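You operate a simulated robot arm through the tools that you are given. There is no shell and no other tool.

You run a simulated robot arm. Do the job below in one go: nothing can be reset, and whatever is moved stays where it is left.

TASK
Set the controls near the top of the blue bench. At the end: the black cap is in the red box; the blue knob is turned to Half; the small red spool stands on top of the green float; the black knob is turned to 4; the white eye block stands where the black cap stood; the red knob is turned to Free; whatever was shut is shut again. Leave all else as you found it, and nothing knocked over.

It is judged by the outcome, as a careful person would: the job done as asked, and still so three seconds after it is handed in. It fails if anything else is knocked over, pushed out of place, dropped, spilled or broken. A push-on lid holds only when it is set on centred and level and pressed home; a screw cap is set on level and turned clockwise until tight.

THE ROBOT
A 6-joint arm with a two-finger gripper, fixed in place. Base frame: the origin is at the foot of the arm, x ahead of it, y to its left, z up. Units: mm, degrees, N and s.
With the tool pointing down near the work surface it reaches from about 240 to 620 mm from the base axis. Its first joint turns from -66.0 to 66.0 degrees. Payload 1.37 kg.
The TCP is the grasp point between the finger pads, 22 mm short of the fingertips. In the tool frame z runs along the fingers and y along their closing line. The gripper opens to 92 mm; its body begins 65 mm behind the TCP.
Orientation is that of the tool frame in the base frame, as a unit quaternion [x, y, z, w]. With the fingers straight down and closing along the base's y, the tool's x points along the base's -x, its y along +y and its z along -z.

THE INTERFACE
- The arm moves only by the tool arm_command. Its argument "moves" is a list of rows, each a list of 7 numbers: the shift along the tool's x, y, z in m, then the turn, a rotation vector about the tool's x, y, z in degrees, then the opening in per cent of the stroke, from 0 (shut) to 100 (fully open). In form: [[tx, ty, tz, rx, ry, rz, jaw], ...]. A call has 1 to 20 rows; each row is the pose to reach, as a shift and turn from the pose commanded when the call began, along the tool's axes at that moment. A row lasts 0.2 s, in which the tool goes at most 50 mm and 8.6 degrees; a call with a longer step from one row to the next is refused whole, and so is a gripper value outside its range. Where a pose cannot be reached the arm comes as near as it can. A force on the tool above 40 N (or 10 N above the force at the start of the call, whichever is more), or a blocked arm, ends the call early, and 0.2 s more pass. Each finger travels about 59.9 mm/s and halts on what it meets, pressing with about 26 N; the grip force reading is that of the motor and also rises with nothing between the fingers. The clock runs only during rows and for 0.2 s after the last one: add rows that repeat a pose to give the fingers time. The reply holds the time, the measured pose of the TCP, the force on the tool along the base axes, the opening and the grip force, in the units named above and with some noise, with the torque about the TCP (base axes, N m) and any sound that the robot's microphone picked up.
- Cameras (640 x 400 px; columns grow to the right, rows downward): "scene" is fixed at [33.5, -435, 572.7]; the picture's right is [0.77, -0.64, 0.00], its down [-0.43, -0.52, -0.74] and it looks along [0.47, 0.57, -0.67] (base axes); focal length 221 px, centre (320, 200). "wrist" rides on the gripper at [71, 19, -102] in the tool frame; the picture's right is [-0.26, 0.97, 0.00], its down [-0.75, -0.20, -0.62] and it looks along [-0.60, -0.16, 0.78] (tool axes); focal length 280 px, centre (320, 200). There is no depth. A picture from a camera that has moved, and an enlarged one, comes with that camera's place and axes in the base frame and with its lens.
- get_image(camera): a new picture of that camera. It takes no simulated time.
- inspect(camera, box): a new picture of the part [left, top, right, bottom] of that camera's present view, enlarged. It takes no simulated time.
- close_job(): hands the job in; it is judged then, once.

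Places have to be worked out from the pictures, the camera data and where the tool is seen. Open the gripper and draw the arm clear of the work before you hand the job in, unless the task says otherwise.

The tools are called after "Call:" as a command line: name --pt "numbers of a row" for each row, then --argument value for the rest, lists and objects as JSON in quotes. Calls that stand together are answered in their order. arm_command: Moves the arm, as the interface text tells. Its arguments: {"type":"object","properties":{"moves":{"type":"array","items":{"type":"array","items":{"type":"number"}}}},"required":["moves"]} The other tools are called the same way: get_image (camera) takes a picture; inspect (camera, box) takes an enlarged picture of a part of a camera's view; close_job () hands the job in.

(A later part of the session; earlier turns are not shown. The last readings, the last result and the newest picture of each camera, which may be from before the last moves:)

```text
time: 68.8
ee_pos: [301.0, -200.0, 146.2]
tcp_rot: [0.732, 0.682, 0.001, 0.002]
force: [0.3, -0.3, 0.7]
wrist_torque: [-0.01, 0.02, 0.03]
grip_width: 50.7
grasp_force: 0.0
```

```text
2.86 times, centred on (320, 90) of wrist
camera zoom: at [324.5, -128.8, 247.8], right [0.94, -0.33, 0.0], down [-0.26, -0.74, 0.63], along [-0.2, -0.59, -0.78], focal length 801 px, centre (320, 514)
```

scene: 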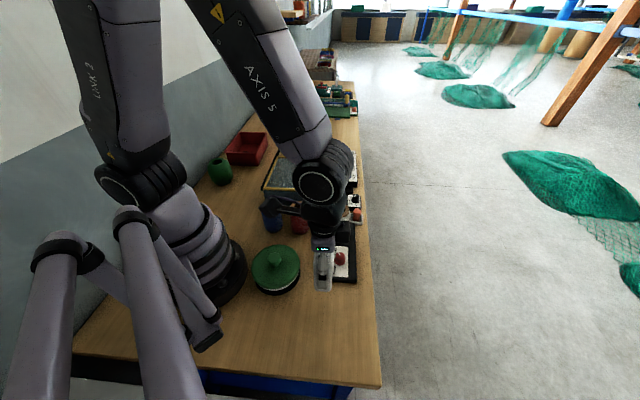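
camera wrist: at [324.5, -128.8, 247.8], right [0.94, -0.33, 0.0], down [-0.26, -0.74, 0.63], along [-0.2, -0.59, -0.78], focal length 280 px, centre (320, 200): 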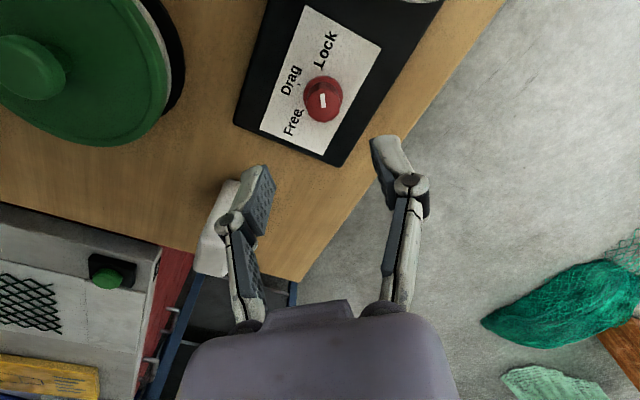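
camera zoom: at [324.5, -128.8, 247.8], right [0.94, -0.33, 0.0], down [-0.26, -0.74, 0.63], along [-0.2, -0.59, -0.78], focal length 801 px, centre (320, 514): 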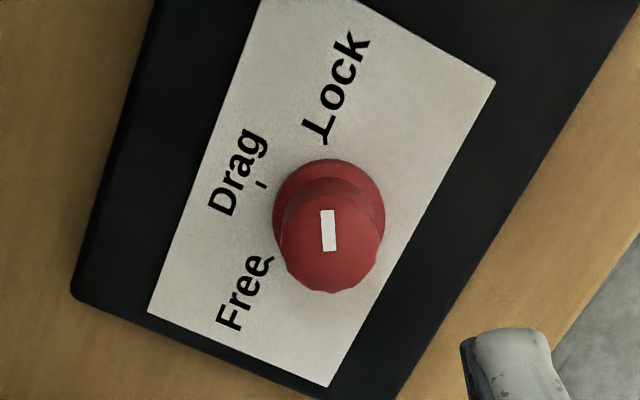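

The red knob is at about (302,-201.5), 27 mm wide with its top at z≈35 and a wider skirt at the base. Its mark points to az≈76° (Lock), and the Free tick is at az≈196°. I'll centre over it and lower so the fingertips sit just above the skirt.

Call:
arm_command --pt "-0.0032 0.002 0.03 0 0 0 55" --pt "-0.0032 0.002 0.06 0 0 0 55" --pt "-0.0032 0.002 0.09 0 0 0 55" --pt "-0.0032 0.002 0.103 0 0 0 55" --pt "-0.0032 0.002 0.103 0 0 0 55"

Call:
get_image --camera "wrist"

Call:
inspect --camera "scene" --box '[300, 210, 380, 300]'

```text
time: 70.0
ee_pos: [303.4, -202.4, 44.2]
tcp_rot: [0.732, 0.681, 0.001, 0.002]
force: [0.2, 0.2, -0.5]
wrist_torque: [-0.01, 0.02, 0.02]
grip_width: 50.8
grasp_force: 0.0
```

```text
taken
camera wrist: at [326.9, -133.6, 145.7], right [0.94, -0.33, 0.0], down [-0.26, -0.74, 0.63], along [-0.2, -0.59, -0.78], focal length 280 px, centre (320, 200)
```

wrist: 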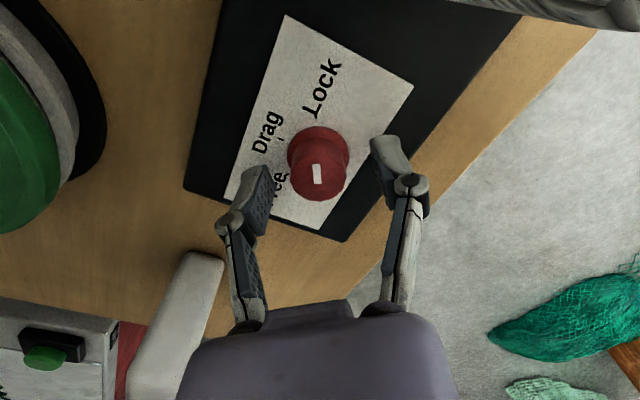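

```text
4.44 times, centred on (340, 255) of scene
camera zoom: at [33.5, -435.0, 572.7], right [0.77, -0.64, 0.0], down [-0.43, -0.52, -0.74], along [0.47, 0.57, -0.67], focal length 983 px, centre (231, -44)
```

zoom: 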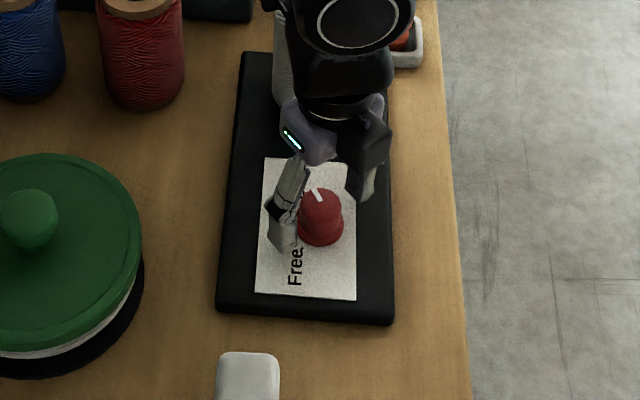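

The knob is centred between the fingers. I'll close on it.

Call:
arm_command --pt "0 0 0 0 0 0 45" --pt "0 0 0 0 0 0 35" --pt "0 0 0 0 0 0 25" --pt "0 0 0 0 0 0 20" --pt "0 0 0 0 0 0 20"

Call:
inspect --camera "wrist" --box '[220, 80, 420, 260]'

```text
time: 71.2
ee_pos: [302.3, -202.8, 44.7]
tcp_rot: [0.732, 0.681, 0.0, 0.001]
force: [-10.9, -2.3, 5.7]
wrist_torque: [0.0, 0.19, 0.02]
grip_width: 25.4
grasp_force: 27.7
```

```text
2.22 times, centred on (320, 170) of wrist
camera zoom: at [326.4, -133.5, 146.0], right [0.94, -0.33, 0.0], down [-0.26, -0.74, 0.62], along [-0.21, -0.59, -0.78], focal length 623 px, centre (320, 267)
```

zoom: 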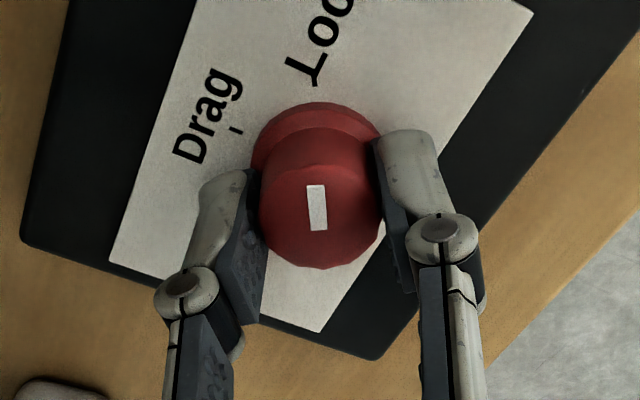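

Gripped at 25.4 mm with about 11 N sideways. I'll ease 0.8 mm and turn the knob counter-clockwise by 60° first.

Call:
arm_command --pt "0 -0.0008 0 0 0 0 20" --pt "0 -0.0008 0 0 0 -6 20" --pt "0 -0.0008 0 0 0 -12 20" --pt "0 -0.0008 0 0 0 -18 20" --pt "0 -0.0008 0 0 0 -24 20" --pt "0 -0.0008 0 0 0 -30 20" --pt "0 -0.0008 0 0 0 -36 20" --pt "0 -0.0008 0 0 0 -42 20" --pt "0 -0.0008 0 0 0 -48 20" --pt "0 -0.0008 0 0 0 -54 20" --pt "0 -0.0008 0 0 0 -60 20" --pt "0 -0.0008 0 0 0 -60 20"

Call:
inspect --camera "wrist" --box '[200, 60, 440, 260]'

```text
time: 72.5
ee_pos: [302.1, -203.5, 45.3]
tcp_rot: [0.555, 0.832, 0.0, 0.003]
force: [2.1, 1.7, -0.7]
wrist_torque: [0.24, 0.05, 0.02]
grip_width: 25.7
grasp_force: 28.3
stopped in row 6: the force on the tool passed its limit at 44 N (the readings are from after the stop); the commanded pose is now the measured one
```

```text
2.00 times, centred on (320, 160) of wrist
camera zoom: at [292.5, -130.4, 146.0], right [0.99, 0.13, 0.01], down [0.1, -0.77, 0.63], along [0.09, -0.62, -0.78], focal length 561 px, centre (320, 280)
```

zoom: 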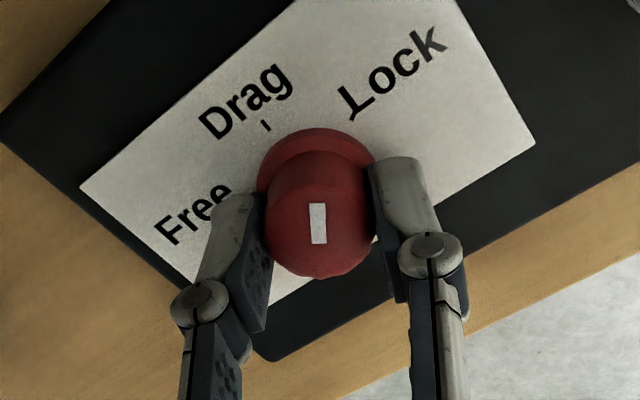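

The knob followed the gripper for about 27° before a force stop, and forces have now relaxed. I'll continue in shorter increments.

Call:
arm_command --pt "0 0 0 0 0 -5 20" --pt "0 0 0 0 0 -10 20" --pt "0 0 0 0 0 -15 20" --pt "0 0 0 0 0 -20 20"

```text
time: 73.5
ee_pos: [303.3, -202.8, 45.2]
tcp_rot: [0.402, 0.916, -0.001, 0.004]
force: [12.9, 15.9, -6.8]
wrist_torque: [0.23, -0.24, -0.03]
grip_width: 25.6
grasp_force: 28.1
```

The side force along +y_tool suggests the knob axis is 2–3 mm toward +x_tool from my TCP. I'll open slightly, re-centre, and grip again.

Call:
arm_command --pt "0 0 0 0 0 0 32" --pt "0 0 0 0 0 0 42" --pt "0.0022 0.0008 0 0 0 0 42" --pt "0.0022 0.0008 0 0 0 0 42"

Call:
inspect --camera "wrist" --box '[200, 60, 440, 260]'

```text
time: 74.5
ee_pos: [301.6, -202.1, 45.5]
tcp_rot: [0.402, 0.916, -0.001, 0.004]
force: [0.4, 0.3, -1.1]
wrist_torque: [0.01, 0.0, -0.03]
grip_width: 38.6
grasp_force: 0.0
```

```text
2.00 times, centred on (320, 160) of wrist
camera zoom: at [267.6, -136.4, 146.4], right [0.89, 0.46, 0.0], down [0.35, -0.69, 0.63], along [0.29, -0.56, -0.78], focal length 561 px, centre (320, 280)
```

zoom: 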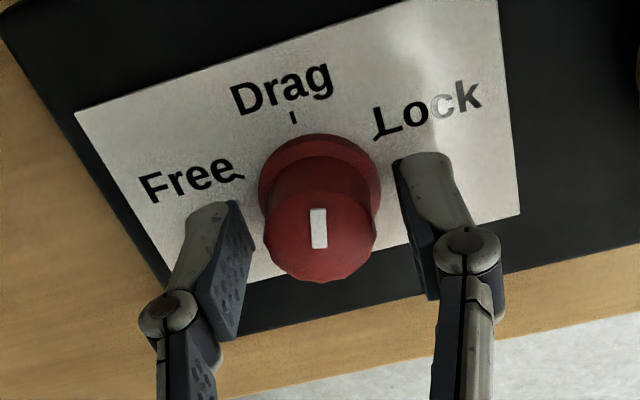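

The mark is now at az≈124° and the knob is well centred between the fingers. I'll re-grip and continue counter-clockwise.

Call:
arm_command --pt "0 0 0 0 0 0 30" --pt "0 0 0 0 0 0 20" --pt "0 0 0 0 0 0 20" --pt "0 0 0 0 0 0 20" --pt "0 0 0 0 0 -6 20" --pt "0 0 0 0 0 -12 20" --pt "0 0 0 0 0 -18 20" --pt "0 0 0 0 0 -24 20" --pt "0 0 0 0 0 -30 20" --pt "0 0 0 0 0 -36 20" --pt "0 0 0 0 0 -36 20"

Call:
inspect --camera "wrist" --box '[200, 60, 440, 260]'

```text
time: 76.9
ee_pos: [301.4, -202.0, 45.5]
tcp_rot: [0.1, 0.995, -0.002, 0.005]
force: [-12.6, -25.2, 5.0]
wrist_torque: [-0.57, 0.01, -0.02]
grip_width: 25.7
grasp_force: 28.2
```

```text
2.00 times, centred on (320, 160) of wrist
camera zoom: at [235.4, -168.8, 146.2], right [0.45, 0.89, 0.0], down [0.69, -0.35, 0.63], along [0.56, -0.28, -0.78], focal length 561 px, centre (320, 280)
```

zoom: 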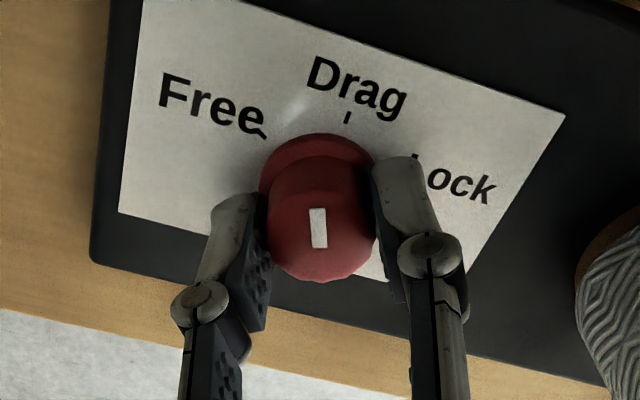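

The mark is at az≈159° and about 36° remains. I'll relieve the 28 N side force with a small shift and continue.

Call:
arm_command --pt "-0.0006 -0.0008 0 0 0 0 20" --pt "-0.0008 -0.001 0 0 0 -6 20" --pt "-0.0009 -0.001 0 0 0 -12 20" --pt "-0.001 -0.001 0 0 0 -18 20" --pt "-0.001 -0.001 0 0 0 -24 20" --pt "-0.001 -0.001 0 0 0 -30 20" --pt "-0.001 -0.001 0 0 0 -36 20" --pt "-0.001 -0.001 0 0 0 -36 20"

Call:
inspect --camera "wrist" --box '[200, 60, 440, 260]'

```text
time: 78.7
ee_pos: [302.1, -201.9, 44.7]
tcp_rot: [-0.213, 0.977, -0.003, 0.002]
force: [1.2, -0.4, 8.0]
wrist_torque: [-0.02, 0.05, -0.31]
grip_width: 25.6
grasp_force: 28.1
```

```text
2.00 times, centred on (320, 160) of wrist
camera zoom: at [229.6, -214.0, 146.2], right [-0.17, 0.99, 0.0], down [0.77, 0.13, 0.63], along [0.62, 0.1, -0.78], focal length 561 px, centre (320, 280)
```

zoom: 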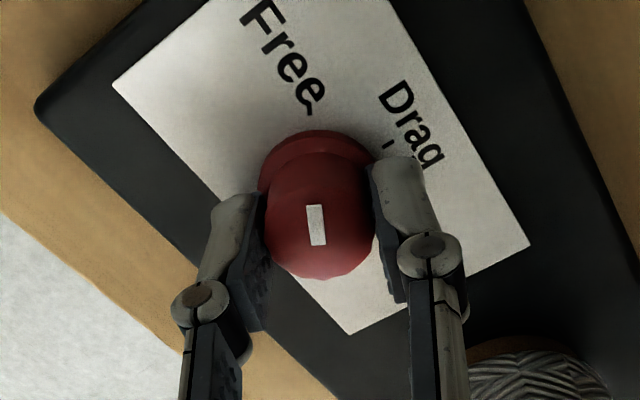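

The mark now lines up with the Free tick, and the torque reading suggests the end stop. I'll release, rise, and check.

Call:
arm_command --pt "0 0 0 0 0 0 32" --pt "0 0 0 0 0 0 45" --pt "0 0 0 0 0 0 50" --pt "0 0 -0.02 0 0 0 50" --pt "0 0 -0.05 0 0 0 50" --pt "0 0 -0.09 0 0 0 50" --pt "0 0 -0.13 0 0 0 50" --pt "0 0 -0.16 0 0 0 50" --pt "0 0 -0.16 0 0 0 50"

Call:
get_image --camera "wrist"

Call:
inspect --camera "scene" --box '[310, 220, 370, 290]'

```text
time: 80.7
ee_pos: [301.4, -203.1, 204.6]
tcp_rot: [-0.213, 0.977, -0.002, 0.002]
force: [-0.5, -0.8, 0.8]
wrist_torque: [0.03, 0.03, 0.0]
grip_width: 46.2
grasp_force: 0.0
```

```text
taken
camera wrist: at [227.8, -214.7, 305.8], right [-0.16, 0.99, 0.0], down [0.77, 0.13, 0.63], along [0.62, 0.1, -0.78], focal length 280 px, centre (320, 200)
```

wrist: 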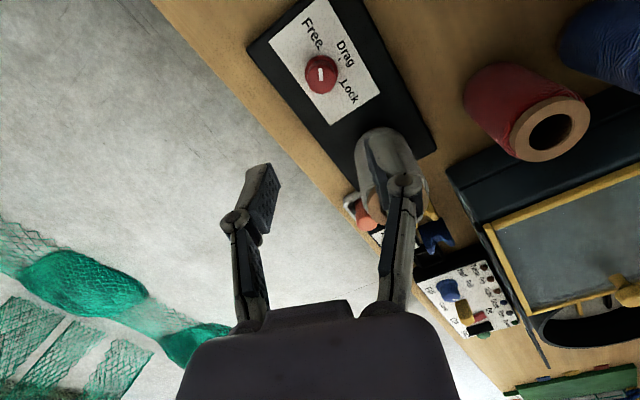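

```text
5.71 times, centred on (340, 255) of scene
camera zoom: at [33.5, -435.0, 572.7], right [0.77, -0.64, 0.0], down [-0.43, -0.52, -0.74], along [0.47, 0.57, -0.67], focal length 1264 px, centre (206, -114)
```

zoom: 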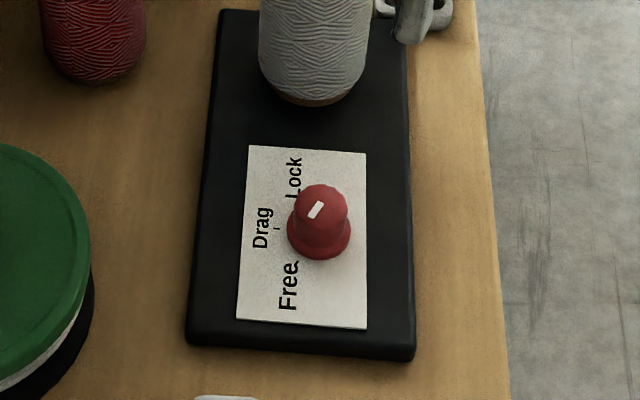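

Call:
inspect --camera "wrist" --box '[270, 20, 380, 130]'

```text
3.64 times, centred on (325, 75) of wrist
camera zoom: at [227.8, -214.7, 305.8], right [-0.16, 0.99, 0.0], down [0.77, 0.13, 0.63], along [0.62, 0.1, -0.78], focal length 1020 px, centre (302, 654)
```

zoom: 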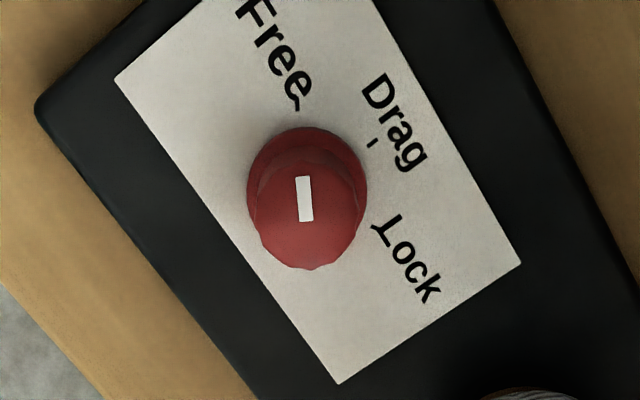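

The red knob's mark lines up with Free, so that one is done. Next is the black 1–5 knob near (505,-55). I'll move above it with yaw room for a clockwise turn.

Call:
arm_command --pt "-0.0352 0.0071 0 0 0 -5.2 50" --pt "-0.0705 0.0142 0 0 0 -10.4 50" --pt "-0.1057 0.0213 0 0 0 -15.6 50" --pt "-0.141 0.0285 0 0 0 -20.8 50" --pt "-0.1762 0.0356 0 0 0 -26 50" --pt "-0.2115 0.0427 0 0 0 -31.2 50" --pt "-0.2467 0.0498 0.02 0 0 -36.4 50" --pt "-0.2467 0.0498 0.04 0 0 -36.4 50" --pt "-0.2467 0.0498 0.04 0 0 -36.4 50"

Call:
get_image --camera "wrist"

```text
time: 82.7
ee_pos: [506.2, -53.2, 166.8]
tcp_rot: [-0.508, 0.862, -0.003, 0.002]
force: [-0.4, 0.2, -0.4]
wrist_torque: [0.02, 0.01, 0.03]
grip_width: 46.0
grasp_force: 0.0
```

```text
taken
camera wrist: at [454.4, -105.2, 267.8], right [-0.72, 0.7, -0.01], down [0.54, 0.56, 0.63], along [0.44, 0.45, -0.78], focal length 280 px, centre (320, 200)
```

wrist: 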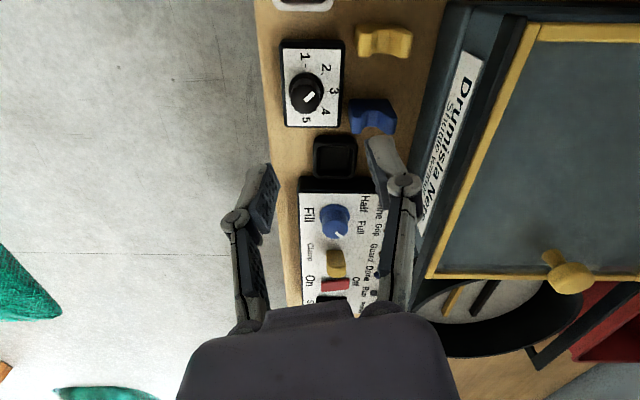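

Call:
inspect --camera "wrist" --box '[260, 30, 400, 150]'

Call:
inspect --camera "wrist" --box '[280, 150, 400, 310]'

```text
3.33 times, centred on (330, 90) of wrist
camera zoom: at [454.4, -105.2, 267.8], right [-0.72, 0.7, -0.01], down [0.54, 0.56, 0.63], along [0.44, 0.45, -0.78], focal length 935 px, centre (287, 567)
```

zoom: 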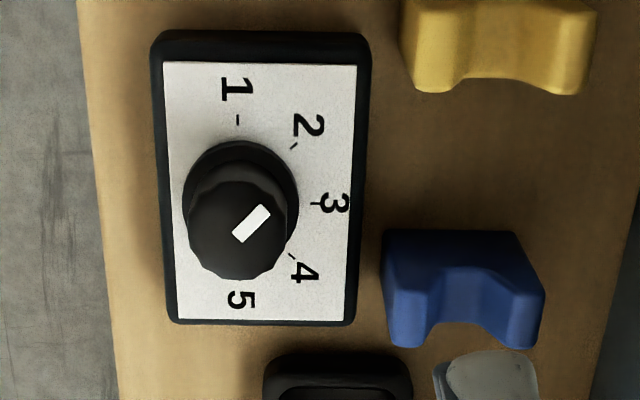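

```text
2.50 times, centred on (340, 230) of wrist
camera zoom: at [454.4, -105.2, 267.8], right [-0.72, 0.7, -0.01], down [0.54, 0.56, 0.63], along [0.44, 0.45, -0.78], focal length 701 px, centre (270, 125)
```

zoom: 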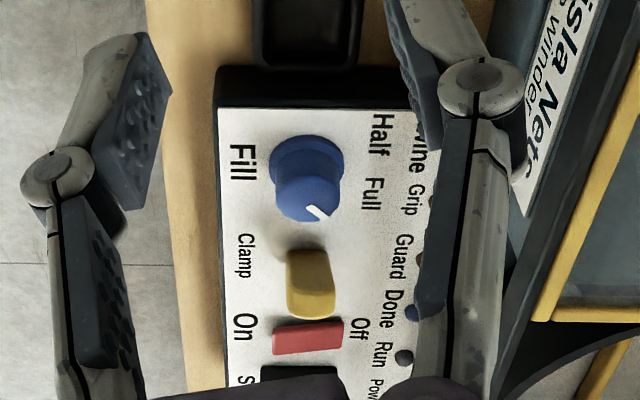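

The black knob's mark points at 2, so reaching 4 takes 90° clockwise. Its axis is about (516.6,-58.1), with the top at z≈38. The blue fork is close by, so I'll re-yaw the gripper so the fingers don't sweep toward it, and centre over the knob.

Call:
arm_command --pt "-0.0001 -0.0012 0 0 0 7.6 45" --pt "-0.0001 -0.0024 0 0 0 15.2 45" --pt "-0.0002 -0.0036 0 0 0 22.8 45" --pt "-0.0002 -0.0048 0 0 0 30.4 45" --pt "-0.0003 -0.006 0 0 0 38 45" --pt "-0.0004 -0.0072 0 0 0 45.6 45" --pt "-0.0004 -0.0084 0 0 0 53.2 45" --pt "-0.0005 -0.0096 0 0 0 60.8 45" --pt "-0.0006 -0.0108 0 0 0 68.4 45" --pt "-0.0006 -0.012 0 0 0 76 45" --pt "-0.0006 -0.012 0.03 0 0 76 45" --pt "-0.0006 -0.012 0.03 0 0 76 45"

Call:
get_image --camera "wrist"

Call:
inspect --camera "wrist" --box '[250, 30, 390, 150]'

```text
time: 85.3
ee_pos: [515.0, -59.3, 135.0]
tcp_rot: [0.131, 0.991, -0.001, 0.003]
force: [-0.9, -0.2, 0.0]
wrist_torque: [0.03, 0.01, -0.02]
grip_width: 41.3
grasp_force: 0.1
```

```text
taken
camera wrist: at [451.1, -21.8, 236.5], right [0.5, 0.86, 0.0], down [0.67, -0.39, 0.63], along [0.54, -0.32, -0.78], focal length 280 px, centre (320, 200)
```

wrist: 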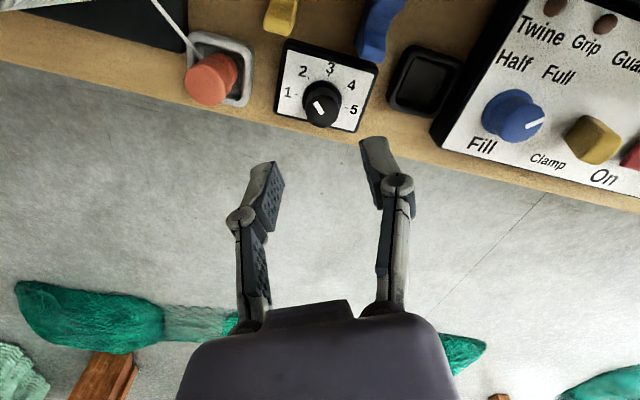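

```text
3.33 times, centred on (320, 90) of wrist
camera zoom: at [451.1, -21.8, 236.5], right [0.5, 0.86, 0.0], down [0.67, -0.39, 0.63], along [0.54, -0.32, -0.78], focal length 935 px, centre (320, 567)
```

zoom: 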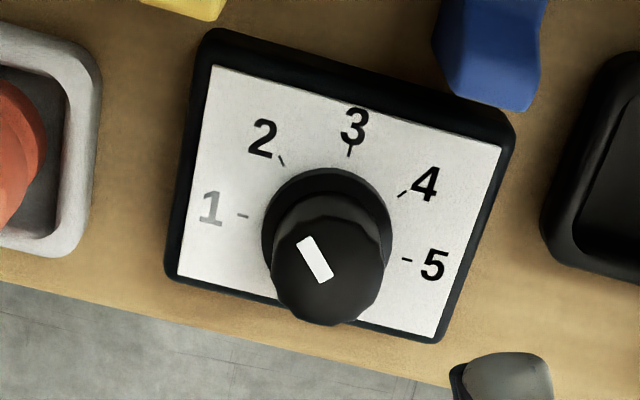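

The knob axis is confirmed at (517.2,-58.1), with the mark at tick 2 (az 180°) and tick 4 at az≈90°. I'll centre, lower, and grip.

Call:
arm_command --pt "-0.002 0.0013 0.02 0 0 0 45" --pt "-0.002 0.0013 0.05 0 0 0 45" --pt "-0.002 0.0013 0.075 0 0 0 45" --pt "-0.002 0.0013 0.0875 0 0 0 45" --pt "-0.002 0.0013 0.0875 0 0 0 45"

Call:
inspect --camera "wrist" --box '[200, 60, 440, 260]'

Call:
inspect --camera "scene" --box '[310, 160, 390, 240]'

```text
time: 86.5
ee_pos: [517.9, -60.5, 48.9]
tcp_rot: [0.132, 0.991, -0.001, 0.004]
force: [0.1, 0.1, -0.3]
wrist_torque: [0.01, -0.03, 0.01]
grip_width: 41.1
grasp_force: 0.0
```

```text
2.00 times, centred on (320, 160) of wrist
camera zoom: at [454.4, -22.3, 149.0], right [0.5, 0.86, 0.0], down [0.67, -0.39, 0.63], along [0.54, -0.32, -0.78], focal length 561 px, centre (320, 280)
```

zoom: 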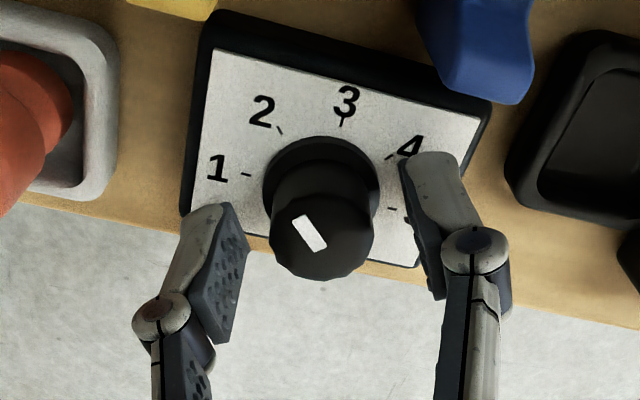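

```text
5.00 times, centred on (350, 200) of scene
camera zoom: at [33.5, -435.0, 572.7], right [0.77, -0.64, 0.0], down [-0.43, -0.52, -0.74], along [0.47, 0.57, -0.67], focal length 1106 px, centre (170, 200)
```

zoom: 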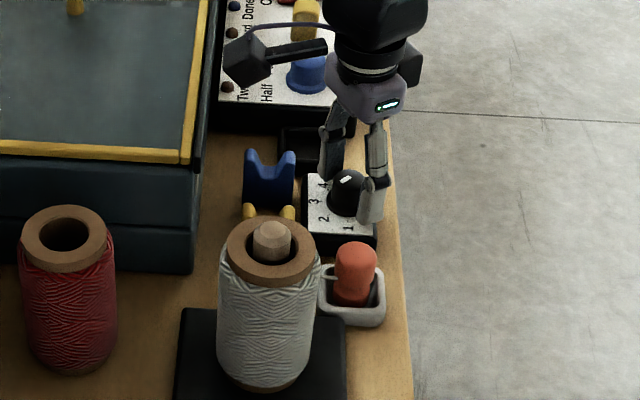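

Well centred. I'll close on the knob and turn clockwise 45° first.

Call:
arm_command --pt "0 0 0 0 0 0 32" --pt "0 0 0 0 0 0 20" --pt "0 0 0 0 0 0 20" --pt "0 0 0 0 0 0 20"

Call:
arm_command --pt "0 0 0 0 0 6 20" --pt "0 0 0 0 0 12 20" --pt "0 0 0 0 0 18 20" --pt "0 0 0 0 0 24 20" --pt "0 0 0 0 0 30 20" --pt "0 0 0 0 0 30 20"

Call:
inspect --camera "wrist" --box '[200, 60, 440, 260]'

```text
time: 87.5
ee_pos: [518.8, -59.2, 47.1]
tcp_rot: [0.13, 0.991, -0.002, 0.003]
force: [2.8, 7.5, -1.3]
wrist_torque: [0.17, -0.08, 0.02]
grip_width: 23.8
grasp_force: 27.6
```

```text
time: 88.9
ee_pos: [518.0, -59.6, 47.9]
tcp_rot: [0.384, 0.923, -0.001, 0.002]
force: [-14.3, 3.0, 14.2]
wrist_torque: [-0.04, 0.2, -0.02]
grip_width: 23.8
grasp_force: 27.7
```

```text
2.00 times, centred on (320, 160) of wrist
camera zoom: at [481.8, 4.7, 149.4], right [0.87, 0.49, 0.0], down [0.38, -0.68, 0.63], along [0.31, -0.55, -0.78], focal length 561 px, centre (320, 280)
```

zoom: 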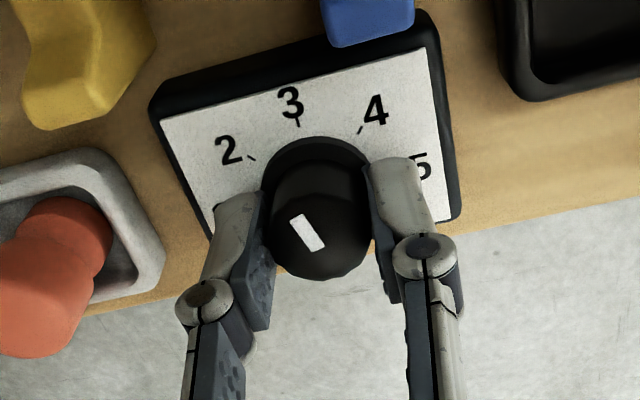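

It is turning with the gripper: the mark is now between 2 and 3, with moderate forces. I'll continue another 30°.

Call:
arm_command --pt "0 0 0 0 0 6 20" --pt "0 0 0 0 0 12 20" --pt "0 0 0 0 0 18 20" --pt "0 0 0 0 0 24 20" --pt "0 0 0 0 0 30 20" --pt "0 0 0 0 0 30 20"

Call:
inspect --camera "wrist" --box '[200, 60, 440, 260]'

```text
time: 90.3
ee_pos: [518.7, -61.4, 48.0]
tcp_rot: [0.611, 0.792, -0.001, 0.001]
force: [-22.7, -1.9, 23.8]
wrist_torque: [0.36, 0.7, 0.02]
grip_width: 23.4
grasp_force: 28.0
```

```text
2.00 times, centred on (320, 160) of wrist
camera zoom: at [518.5, 14.0, 149.4], right [1.0, -0.01, 0.0], down [-0.01, -0.78, 0.63], along [0.0, -0.63, -0.78], focal length 561 px, centre (320, 280)
```

zoom: 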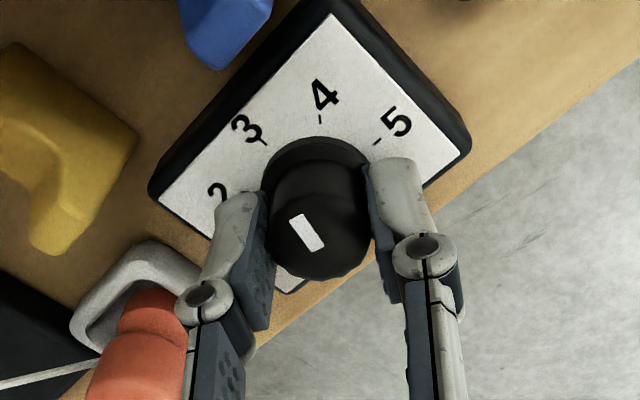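

The mark is at az≈120° (past 3), and 30° remains to tick 4. I'll relieve the side force a little and finish.

Call:
arm_command --pt "0 -0.0007 -0.0006 0 0 0 20" --pt "0 -0.0007 -0.0006 0 0 6 20" --pt "0 -0.0007 -0.0006 0 0 12 20" --pt "0 -0.0007 -0.0006 0 0 18 20" --pt "0 -0.0007 -0.0006 0 0 24 20" --pt "0 -0.0007 -0.0006 0 0 30 20" --pt "0 -0.0007 -0.0006 0 0 30 20"

Call:
inspect --camera "wrist" --box '[200, 60, 440, 260]'

```text
time: 91.9
ee_pos: [517.0, -60.4, 48.3]
tcp_rot: [0.795, 0.607, 0.0, 0.001]
force: [-16.5, -6.8, 4.7]
wrist_torque: [-0.17, 0.37, -0.01]
grip_width: 23.6
grasp_force: 28.1
```

```text
2.00 times, centred on (320, 160) of wrist
camera zoom: at [554.5, 4.0, 149.5], right [0.86, -0.51, 0.0], down [-0.4, -0.67, 0.63], along [-0.31, -0.54, -0.78], focal length 561 px, centre (320, 280)
```

zoom: 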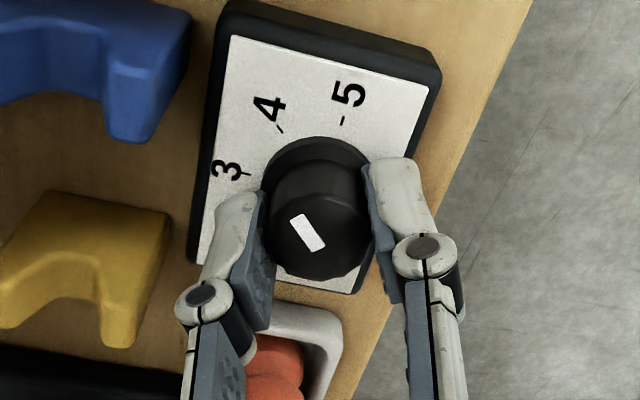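

The mark points at tick 4. I'll release and rise.

Call:
arm_command --pt "0 0 0 0 0 0 30" --pt "0 0 0 0 0 0 42" --pt "0 0 0 0 0 0 42" --pt "0 0 -0.03 0 0 0 42" --pt "0 0 -0.07 0 0 0 42" --pt "0 0 -0.11 0 0 0 42" --pt "0 0 -0.11 0 0 0 42"

Call:
get_image --camera "wrist"

Call:
inspect --camera "wrist" --box '[250, 30, 390, 150]'

```text
time: 93.5
ee_pos: [516.8, -60.3, 159.9]
tcp_rot: [0.793, 0.609, 0.001, 0.004]
force: [0.8, 0.3, 0.6]
wrist_torque: [-0.04, -0.01, 0.0]
grip_width: 38.9
grasp_force: 0.1
```

```text
taken
camera wrist: at [552.4, 4.9, 261.4], right [0.86, -0.5, 0.01], down [-0.4, -0.67, 0.63], along [-0.31, -0.54, -0.78], focal length 280 px, centre (320, 200)
```

wrist: 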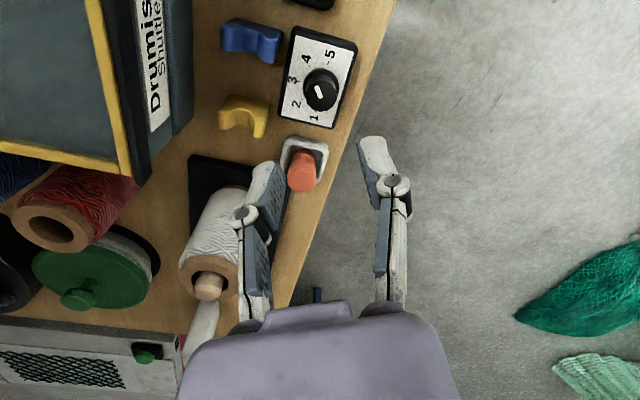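

```text
3.33 times, centred on (320, 90) of wrist
camera zoom: at [552.4, 4.9, 261.4], right [0.86, -0.5, 0.01], down [-0.4, -0.67, 0.63], along [-0.31, -0.54, -0.78], focal length 935 px, centre (320, 567)
```

zoom: 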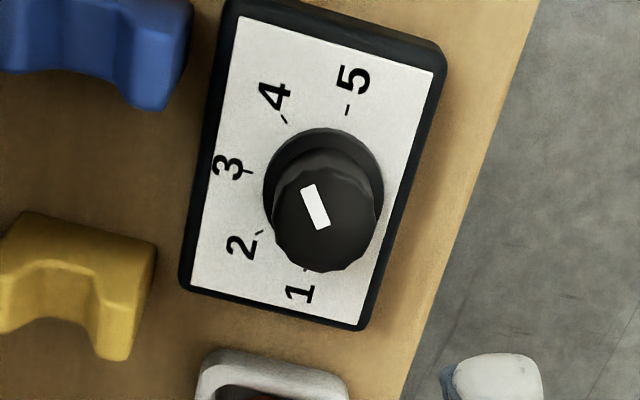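

After release the mark sits at about az 81°, roughly 8° past tick 4 (89°). I'll go back down with a small centring correction, re-grip, and turn back 8° counter-clockwise.

Call:
arm_command --pt "0.0004 -0.0005 0.03 0 0 0 42" --pt "0.0004 -0.0005 0.07 0 0 0 42" --pt "0.0004 -0.0005 0.11 0 0 0 42" --pt "0.0004 -0.0005 0.1115 0 0 0 42" --pt "0.0004 -0.0005 0.1115 0 0 0 35" --pt "0.0004 -0.0005 0.1115 0 0 0 28" --pt "0.0004 -0.0005 0.1115 0 0 0 20" --pt "0.0004 -0.0005 0.1115 0 0 0 20"

Call:
inspect --camera "wrist" --box '[200, 60, 440, 260]'

```text
time: 95.3
ee_pos: [518.5, -60.7, 47.5]
tcp_rot: [0.794, 0.609, -0.001, 0.002]
force: [-10.7, 2.5, 6.2]
wrist_torque: [0.04, 0.31, 0.04]
grip_width: 26.4
grasp_force: 5.8
```

```text
2.00 times, centred on (320, 160) of wrist
camera zoom: at [555.4, 4.6, 148.3], right [0.86, -0.5, 0.0], down [-0.4, -0.67, 0.63], along [-0.31, -0.54, -0.78], focal length 561 px, centre (320, 280)
```

zoom: 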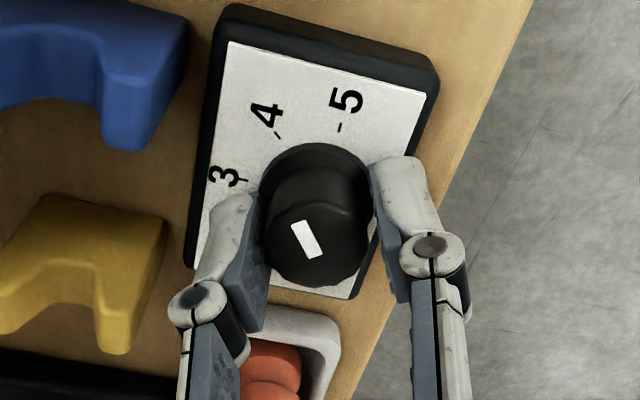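

The left finger touched first, so I'm still a bit too far along +y_tool. I'll shift 0.8 mm that way, complete the grip, then turn back 8°.

Call:
arm_command --pt "0 -0.0008 0 0 0 0 22" --pt "0 -0.001 0 0 0 0 20" --pt "0 -0.001 0 0 0 0 20" --pt "0 -0.001 0 0 0 0 20"

Call:
inspect --camera "wrist" --box '[200, 60, 440, 260]'

```text
time: 96.3
ee_pos: [516.9, -59.8, 47.4]
tcp_rot: [0.793, 0.609, 0.001, 0.002]
force: [-5.7, 4.4, 2.4]
wrist_torque: [0.06, 0.09, 0.03]
grip_width: 24.0
grasp_force: 27.9
```

```text
2.00 times, centred on (320, 160) of wrist
camera zoom: at [554.1, 4.9, 148.9], right [0.86, -0.5, 0.01], down [-0.4, -0.67, 0.62], along [-0.31, -0.54, -0.78], focal length 561 px, centre (320, 280)
```

zoom: 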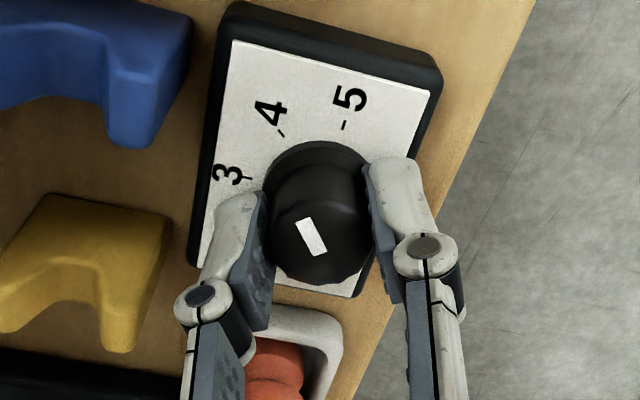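

Grip is clean now and the mark reads az≈84°. I'll turn back 7° and release slowly.

Call:
arm_command --pt "0 0 0 0 0 -3.5 20" --pt "0 0 0 0 0 -7 20" --pt "0 0 0 0 0 -7 20" --pt "0 0 0 0 0 -7 20"

Call:
arm_command --pt "0 0 0 0 0 0 27" --pt "0 0 0 0 0 0 30" --pt "0 0 0 0 0 0 34" --pt "0 0 0 0 0 0 42" --pt "0 0 0 0 0 0 42" --pt "0 0 -0.03 0 0 0 42" --pt "0 0 -0.07 0 0 0 42" --pt "0 0 -0.11 0 0 0 42" --pt "0 0 -0.11 0 0 0 42"

Call:
inspect --camera "wrist" --box '[250, 30, 390, 150]'

```text
time: 97.3
ee_pos: [517.8, -59.4, 46.7]
tcp_rot: [0.755, 0.656, 0.002, 0.004]
force: [0.9, 8.1, 2.6]
wrist_torque: [0.15, 0.0, 0.04]
grip_width: 23.8
grasp_force: 28.2
```

```text
time: 99.3
ee_pos: [516.4, -59.6, 156.9]
tcp_rot: [0.755, 0.655, 0.001, 0.004]
force: [0.4, -0.2, 0.0]
wrist_torque: [-0.01, -0.02, 0.03]
grip_width: 38.9
grasp_force: 0.1
```

```text
3.33 times, centred on (320, 90) of wrist
camera zoom: at [544.4, 8.0, 258.3], right [0.92, -0.39, 0.01], down [-0.31, -0.71, 0.63], along [-0.24, -0.58, -0.78], focal length 935 px, centre (320, 567)
```

zoom: 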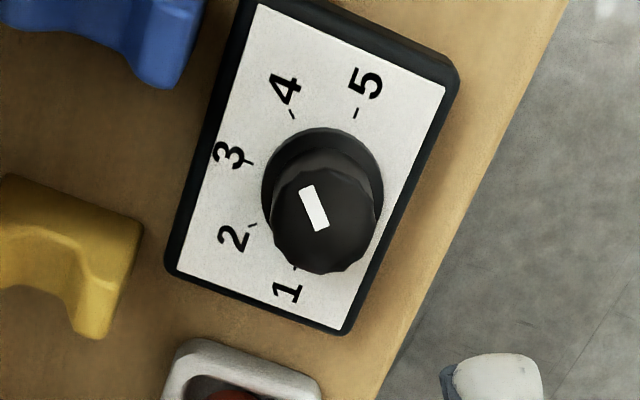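

The mark lines up with 4, so the black knob is done. Next is the blue Fill knob, near (585,53) with its top at z≈60. I'll move above it for a close look.

Call:
arm_command --pt "0.0135 0.0058 -0.005 0 0 -7.5 42" --pt "0.027 0.0116 -0.01 0 0 -15 42" --pt "0.0405 0.0174 -0.015 0 0 -22.5 42" --pt "0.054 0.0232 -0.02 0 0 -30 42" --pt "0.0675 0.029 -0.02 0 0 -37.5 42" --pt "0.081 0.0348 -0.02 0 0 -45 42" --pt "0.0945 0.0406 -0.02 0 0 -52.5 42" --pt "0.108 0.0464 -0.02 0 0 -60 42" --pt "0.1215 0.0522 -0.02 0 0 -67.5 42" --pt "0.1215 0.0522 -0.02 0 0 -67.5 42"

Call:
get_image --camera "wrist"

Call:
inspect --camera "wrist" --box '[250, 40, 390, 160]'

```text
time: 101.5
ee_pos: [586.6, 54.2, 176.5]
tcp_rot: [0.262, 0.965, -0.001, 0.004]
force: [0.2, -0.3, 0.0]
wrist_torque: [-0.02, -0.03, -0.01]
grip_width: 38.5
grasp_force: 0.0
```

```text
taken
camera wrist: at [533.6, 107.5, 277.7], right [0.71, 0.7, 0.0], down [0.54, -0.56, 0.63], along [0.44, -0.45, -0.78], focal length 280 px, centre (320, 200)
```

wrist: 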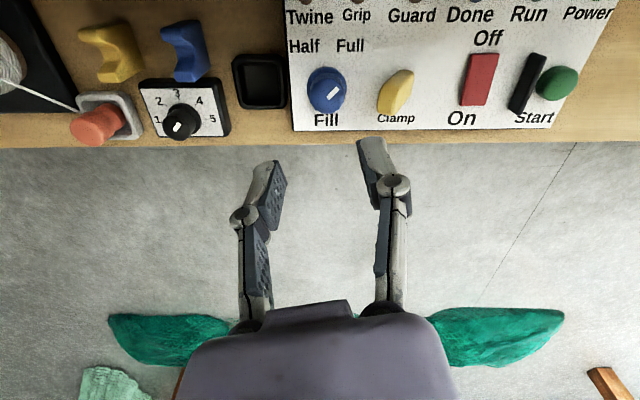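

```text
3.33 times, centred on (320, 100) of wrist
camera zoom: at [533.6, 107.5, 277.7], right [0.71, 0.7, 0.0], down [0.54, -0.56, 0.63], along [0.44, -0.45, -0.78], focal length 935 px, centre (320, 533)
```

zoom: 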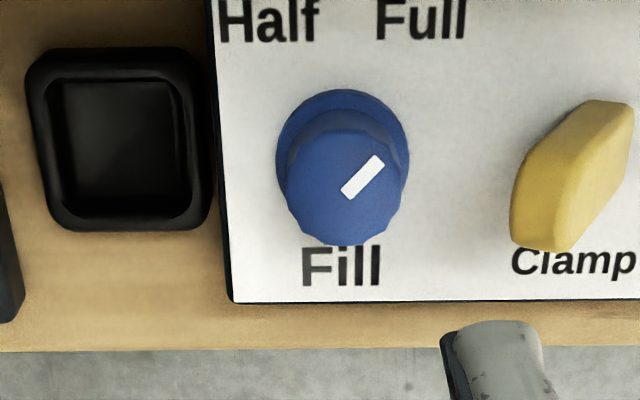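

The blue mark points up-right toward Full, and Half is symmetric at up-left. I'll zoom closer to look for tick marks.

Call:
inspect --camera "wrist" --box '[290, 30, 370, 110]'

Call:
inspect --camera "scene" --box '[325, 145, 365, 185]'

```text
5.00 times, centred on (330, 70) of wrist
camera zoom: at [533.6, 107.5, 277.7], right [0.71, 0.7, 0.0], down [0.54, -0.56, 0.63], along [0.44, -0.45, -0.78], focal length 1402 px, centre (270, 850)
```

zoom: 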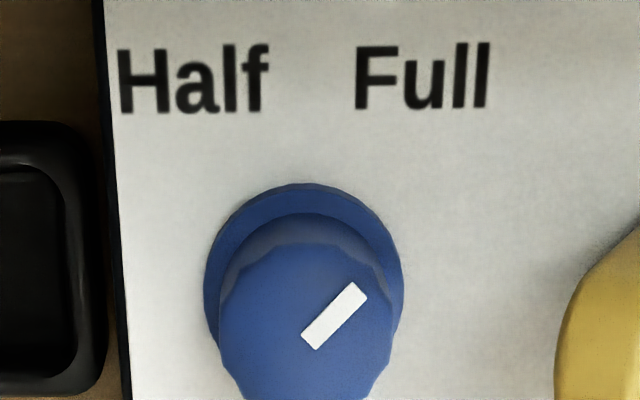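

```text
10.00 times, centred on (345, 165) of scene
camera zoom: at [33.5, -435.0, 572.7], right [0.77, -0.64, 0.0], down [-0.43, -0.52, -0.74], along [0.47, 0.57, -0.67], focal length 2212 px, centre (70, 550)
```

zoom: 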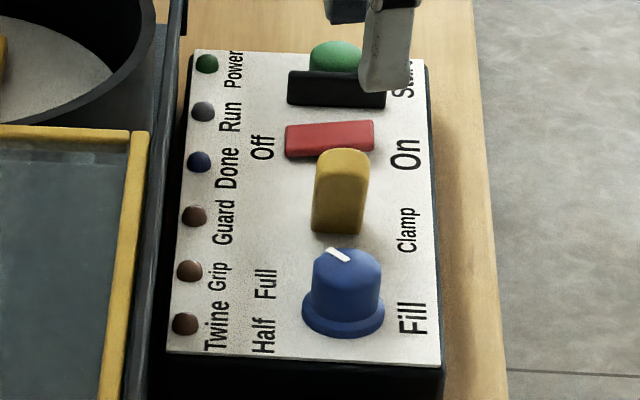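

No ticks, but the mark is exactly +46° from the panel's "up", so Full and Half look like ±45° positions. The knob axis is about (588.4,59.7), base at z≈32 and top at z≈58. I'll yaw to keep the fingers clear of the Clamp lever and centre over it.

Call:
arm_command --pt "0.0001 0.0019 0 0 0 -6.8 42" --pt "0.0003 0.0037 0.01 0 0 -13.6 42" --pt "0.0004 0.0056 0.025 0 0 -20.4 42" --pt "0.0004 0.0056 0.04 0 0 -20.4 42" --pt "0.0004 0.0056 0.04 0 0 -20.4 42"

Call:
inspect --camera "wrist" --box '[250, 40, 390, 160]'

```text
time: 102.7
ee_pos: [587.5, 59.2, 136.7]
tcp_rot: [0.088, 0.996, -0.001, 0.004]
force: [0.3, 0.0, -0.3]
wrist_torque: [-0.01, 0.01, 0.02]
grip_width: 38.5
grasp_force: 0.0
```

```text
3.33 times, centred on (320, 100) of wrist
camera zoom: at [520.7, 91.0, 238.3], right [0.43, 0.9, 0.0], down [0.7, -0.33, 0.63], along [0.57, -0.27, -0.78], focal length 935 px, centre (320, 533)
```

zoom: 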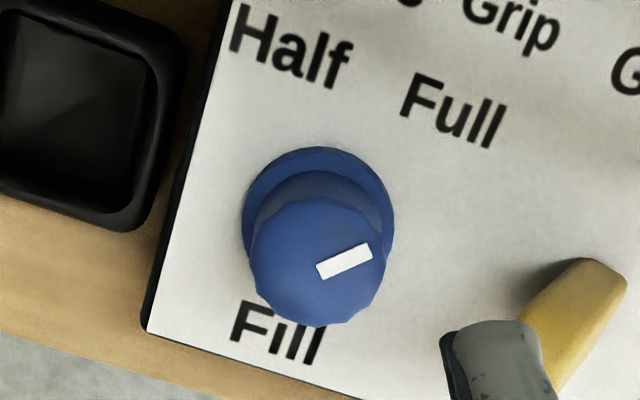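

Knob centred under the TCP within 1 mm. I'll lower and grip.

Call:
arm_command --pt "-0.0005 -0.0002 0.025 0 0 0 42" --pt "-0.0005 -0.0002 0.05 0 0 0 42" --pt "-0.0005 -0.0002 0.0732 0 0 0 42" --pt "-0.0005 -0.0002 0.0732 0 0 0 42" --pt "-0.0005 -0.0002 0.0732 0 0 0 34" --pt "-0.0005 -0.0002 0.0732 0 0 0 28" --pt "-0.0005 -0.0002 0.0732 0 0 0 20" --pt "-0.0005 -0.0002 0.0732 0 0 0 20"

Call:
inspect --camera "wrist" --box '[200, 60, 440, 260]'

Call:
inspect --camera "scene" --box '[310, 130, 380, 210]'

```text
time: 104.5
ee_pos: [587.3, 56.9, 65.4]
tcp_rot: [0.089, 0.996, -0.002, 0.003]
force: [-1.8, -11.5, 0.6]
wrist_torque: [-0.17, 0.19, -0.02]
grip_width: 27.2
grasp_force: 28.2
```

```text
2.00 times, centred on (320, 160) of wrist
camera zoom: at [520.8, 89.7, 165.6], right [0.43, 0.9, 0.0], down [0.7, -0.33, 0.63], along [0.57, -0.27, -0.78], focal length 561 px, centre (320, 280)
```

zoom: 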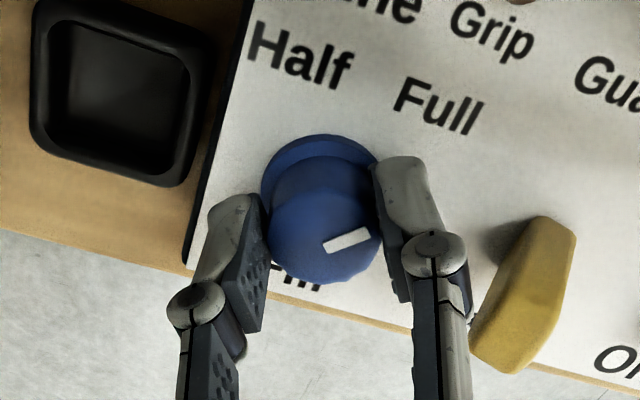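

```text
5.00 times, centred on (345, 170) of scene
camera zoom: at [33.5, -435.0, 572.7], right [0.77, -0.64, 0.0], down [-0.43, -0.52, -0.74], along [0.47, 0.57, -0.67], focal length 1106 px, centre (195, 350)
```

zoom: 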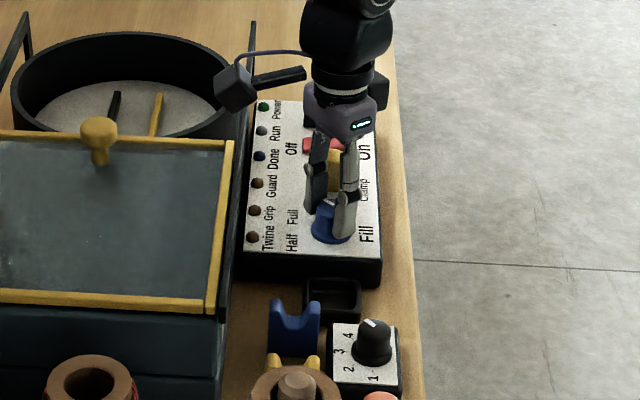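

Gripped at 27 mm. I'll relieve the 11 N side force and turn counter-clockwise 42° first.

Call:
arm_command --pt "0 -0.0006 0 0 0 0 20" --pt "0 -0.0006 0 0 0 -6 20" --pt "0 -0.0006 0 0 0 -12 20" --pt "0 -0.0006 0 0 0 -18 20" --pt "0 -0.0006 0 0 0 -24 20" --pt "0 -0.0006 0 0 0 -30 20" --pt "0 -0.0006 0 0 0 -36 20" --pt "0 -0.0006 0 0 0 -42 20" --pt "0 -0.0006 0 0 0 -42 20"

Call:
inspect --camera "wrist" --box '[200, 60, 440, 260]'

```text
time: 106.5
ee_pos: [587.7, 54.6, 62.7]
tcp_rot: [-0.276, 0.961, -0.003, 0.003]
force: [-5.6, -28.3, 9.9]
wrist_torque: [-0.65, 0.2, -0.06]
grip_width: 27.1
grasp_force: 28.0
```

```text
2.00 times, centred on (320, 160) of wrist
camera zoom: at [517.8, 35.2, 165.3], right [-0.29, 0.96, -0.01], down [0.74, 0.23, 0.63], along [0.6, 0.17, -0.78], focal length 561 px, centre (320, 280)
```

zoom: 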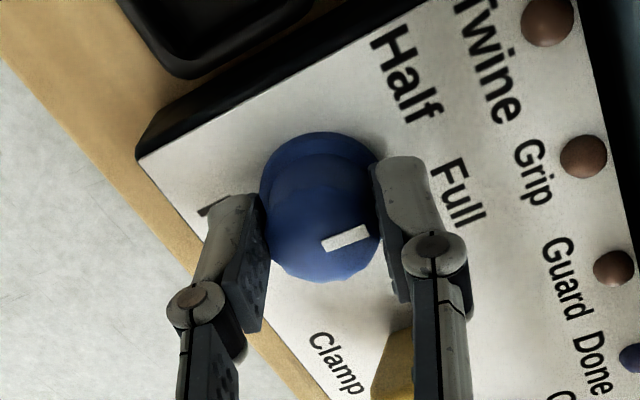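

It turns freely: the mark is at az≈131°, with Half expected at 180°. The side force shows the axis is about (+2.2,-1.8) mm from my commanded TCP, so I'll shift there and turn the remaining 48°.

Call:
arm_command --pt "-0.0005 -0.0014 0 0 0 0 20" --pt "-0.0009 -0.0025 0 0 0 0 20" --pt "-0.0009 -0.0025 0 0 0 -6 20" --pt "-0.0009 -0.0025 0 0 0 -12 20" --pt "-0.0009 -0.0025 0 0 0 -18 20" --pt "-0.0009 -0.0025 0 0 0 -24 20" --pt "-0.0009 -0.0025 0 0 0 -24 20"

Call:
inspect --camera "wrist" --box '[200, 60, 440, 260]'

```text
time: 108.1
ee_pos: [590.6, 54.8, 63.2]
tcp_rot: [-0.468, 0.883, -0.004, 0.001]
force: [-11.1, -22.1, -0.4]
wrist_torque: [-0.28, 0.14, -0.03]
grip_width: 27.0
grasp_force: 28.1
```

```text
2.00 times, centred on (320, 160) of wrist
camera zoom: at [534.3, 8.4, 165.3], right [-0.65, 0.76, -0.01], down [0.59, 0.51, 0.63], along [0.48, 0.4, -0.78], focal length 561 px, centre (320, 280)
```

zoom: 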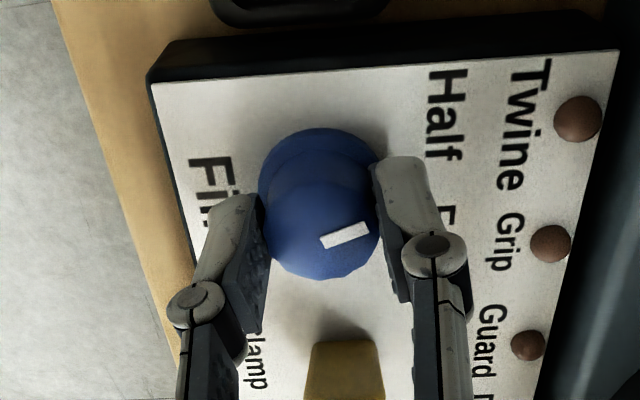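

The mark is at az≈155°, so 25° remains. The side force is now along +x_tool, so I'll ease that way while finishing the turn.

Call:
arm_command --pt "0.001 0 0 0 0 0 20" --pt "0.002 0 0 0 0 -5 20" --pt "0.002 0 0 0 0 -10 20" --pt "0.002 0 0 0 0 -15 20" --pt "0.002 0 0 0 0 -20 20" --pt "0.002 0 0 0 0 -25 20" --pt "0.002 0 0 0 0 -25 20"

Call:
inspect --camera "wrist" --box '[200, 60, 440, 260]'

```text
time: 109.7
ee_pos: [590.5, 55.1, 63.6]
tcp_rot: [-0.649, 0.761, -0.005, 0.003]
force: [25.6, -4.9, -21.9]
wrist_torque: [-0.02, -0.28, -0.2]
grip_width: 27.0
grasp_force: 27.3
```

```text
2.00 times, centred on (320, 160) of wrist
camera zoom: at [559.5, -11.0, 165.3], right [-0.91, 0.41, -0.01], down [0.31, 0.71, 0.63], along [0.27, 0.57, -0.78], focal length 561 px, centre (320, 280)
```

zoom: 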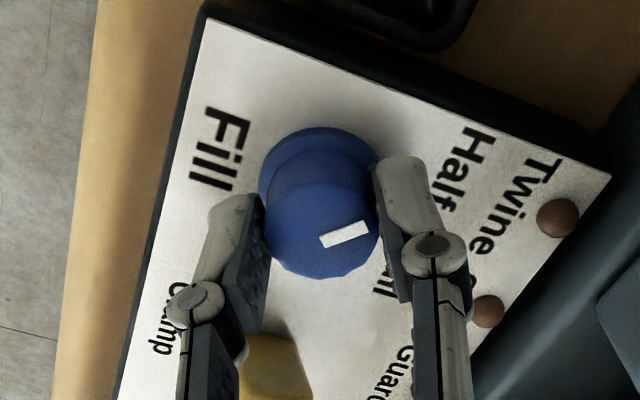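

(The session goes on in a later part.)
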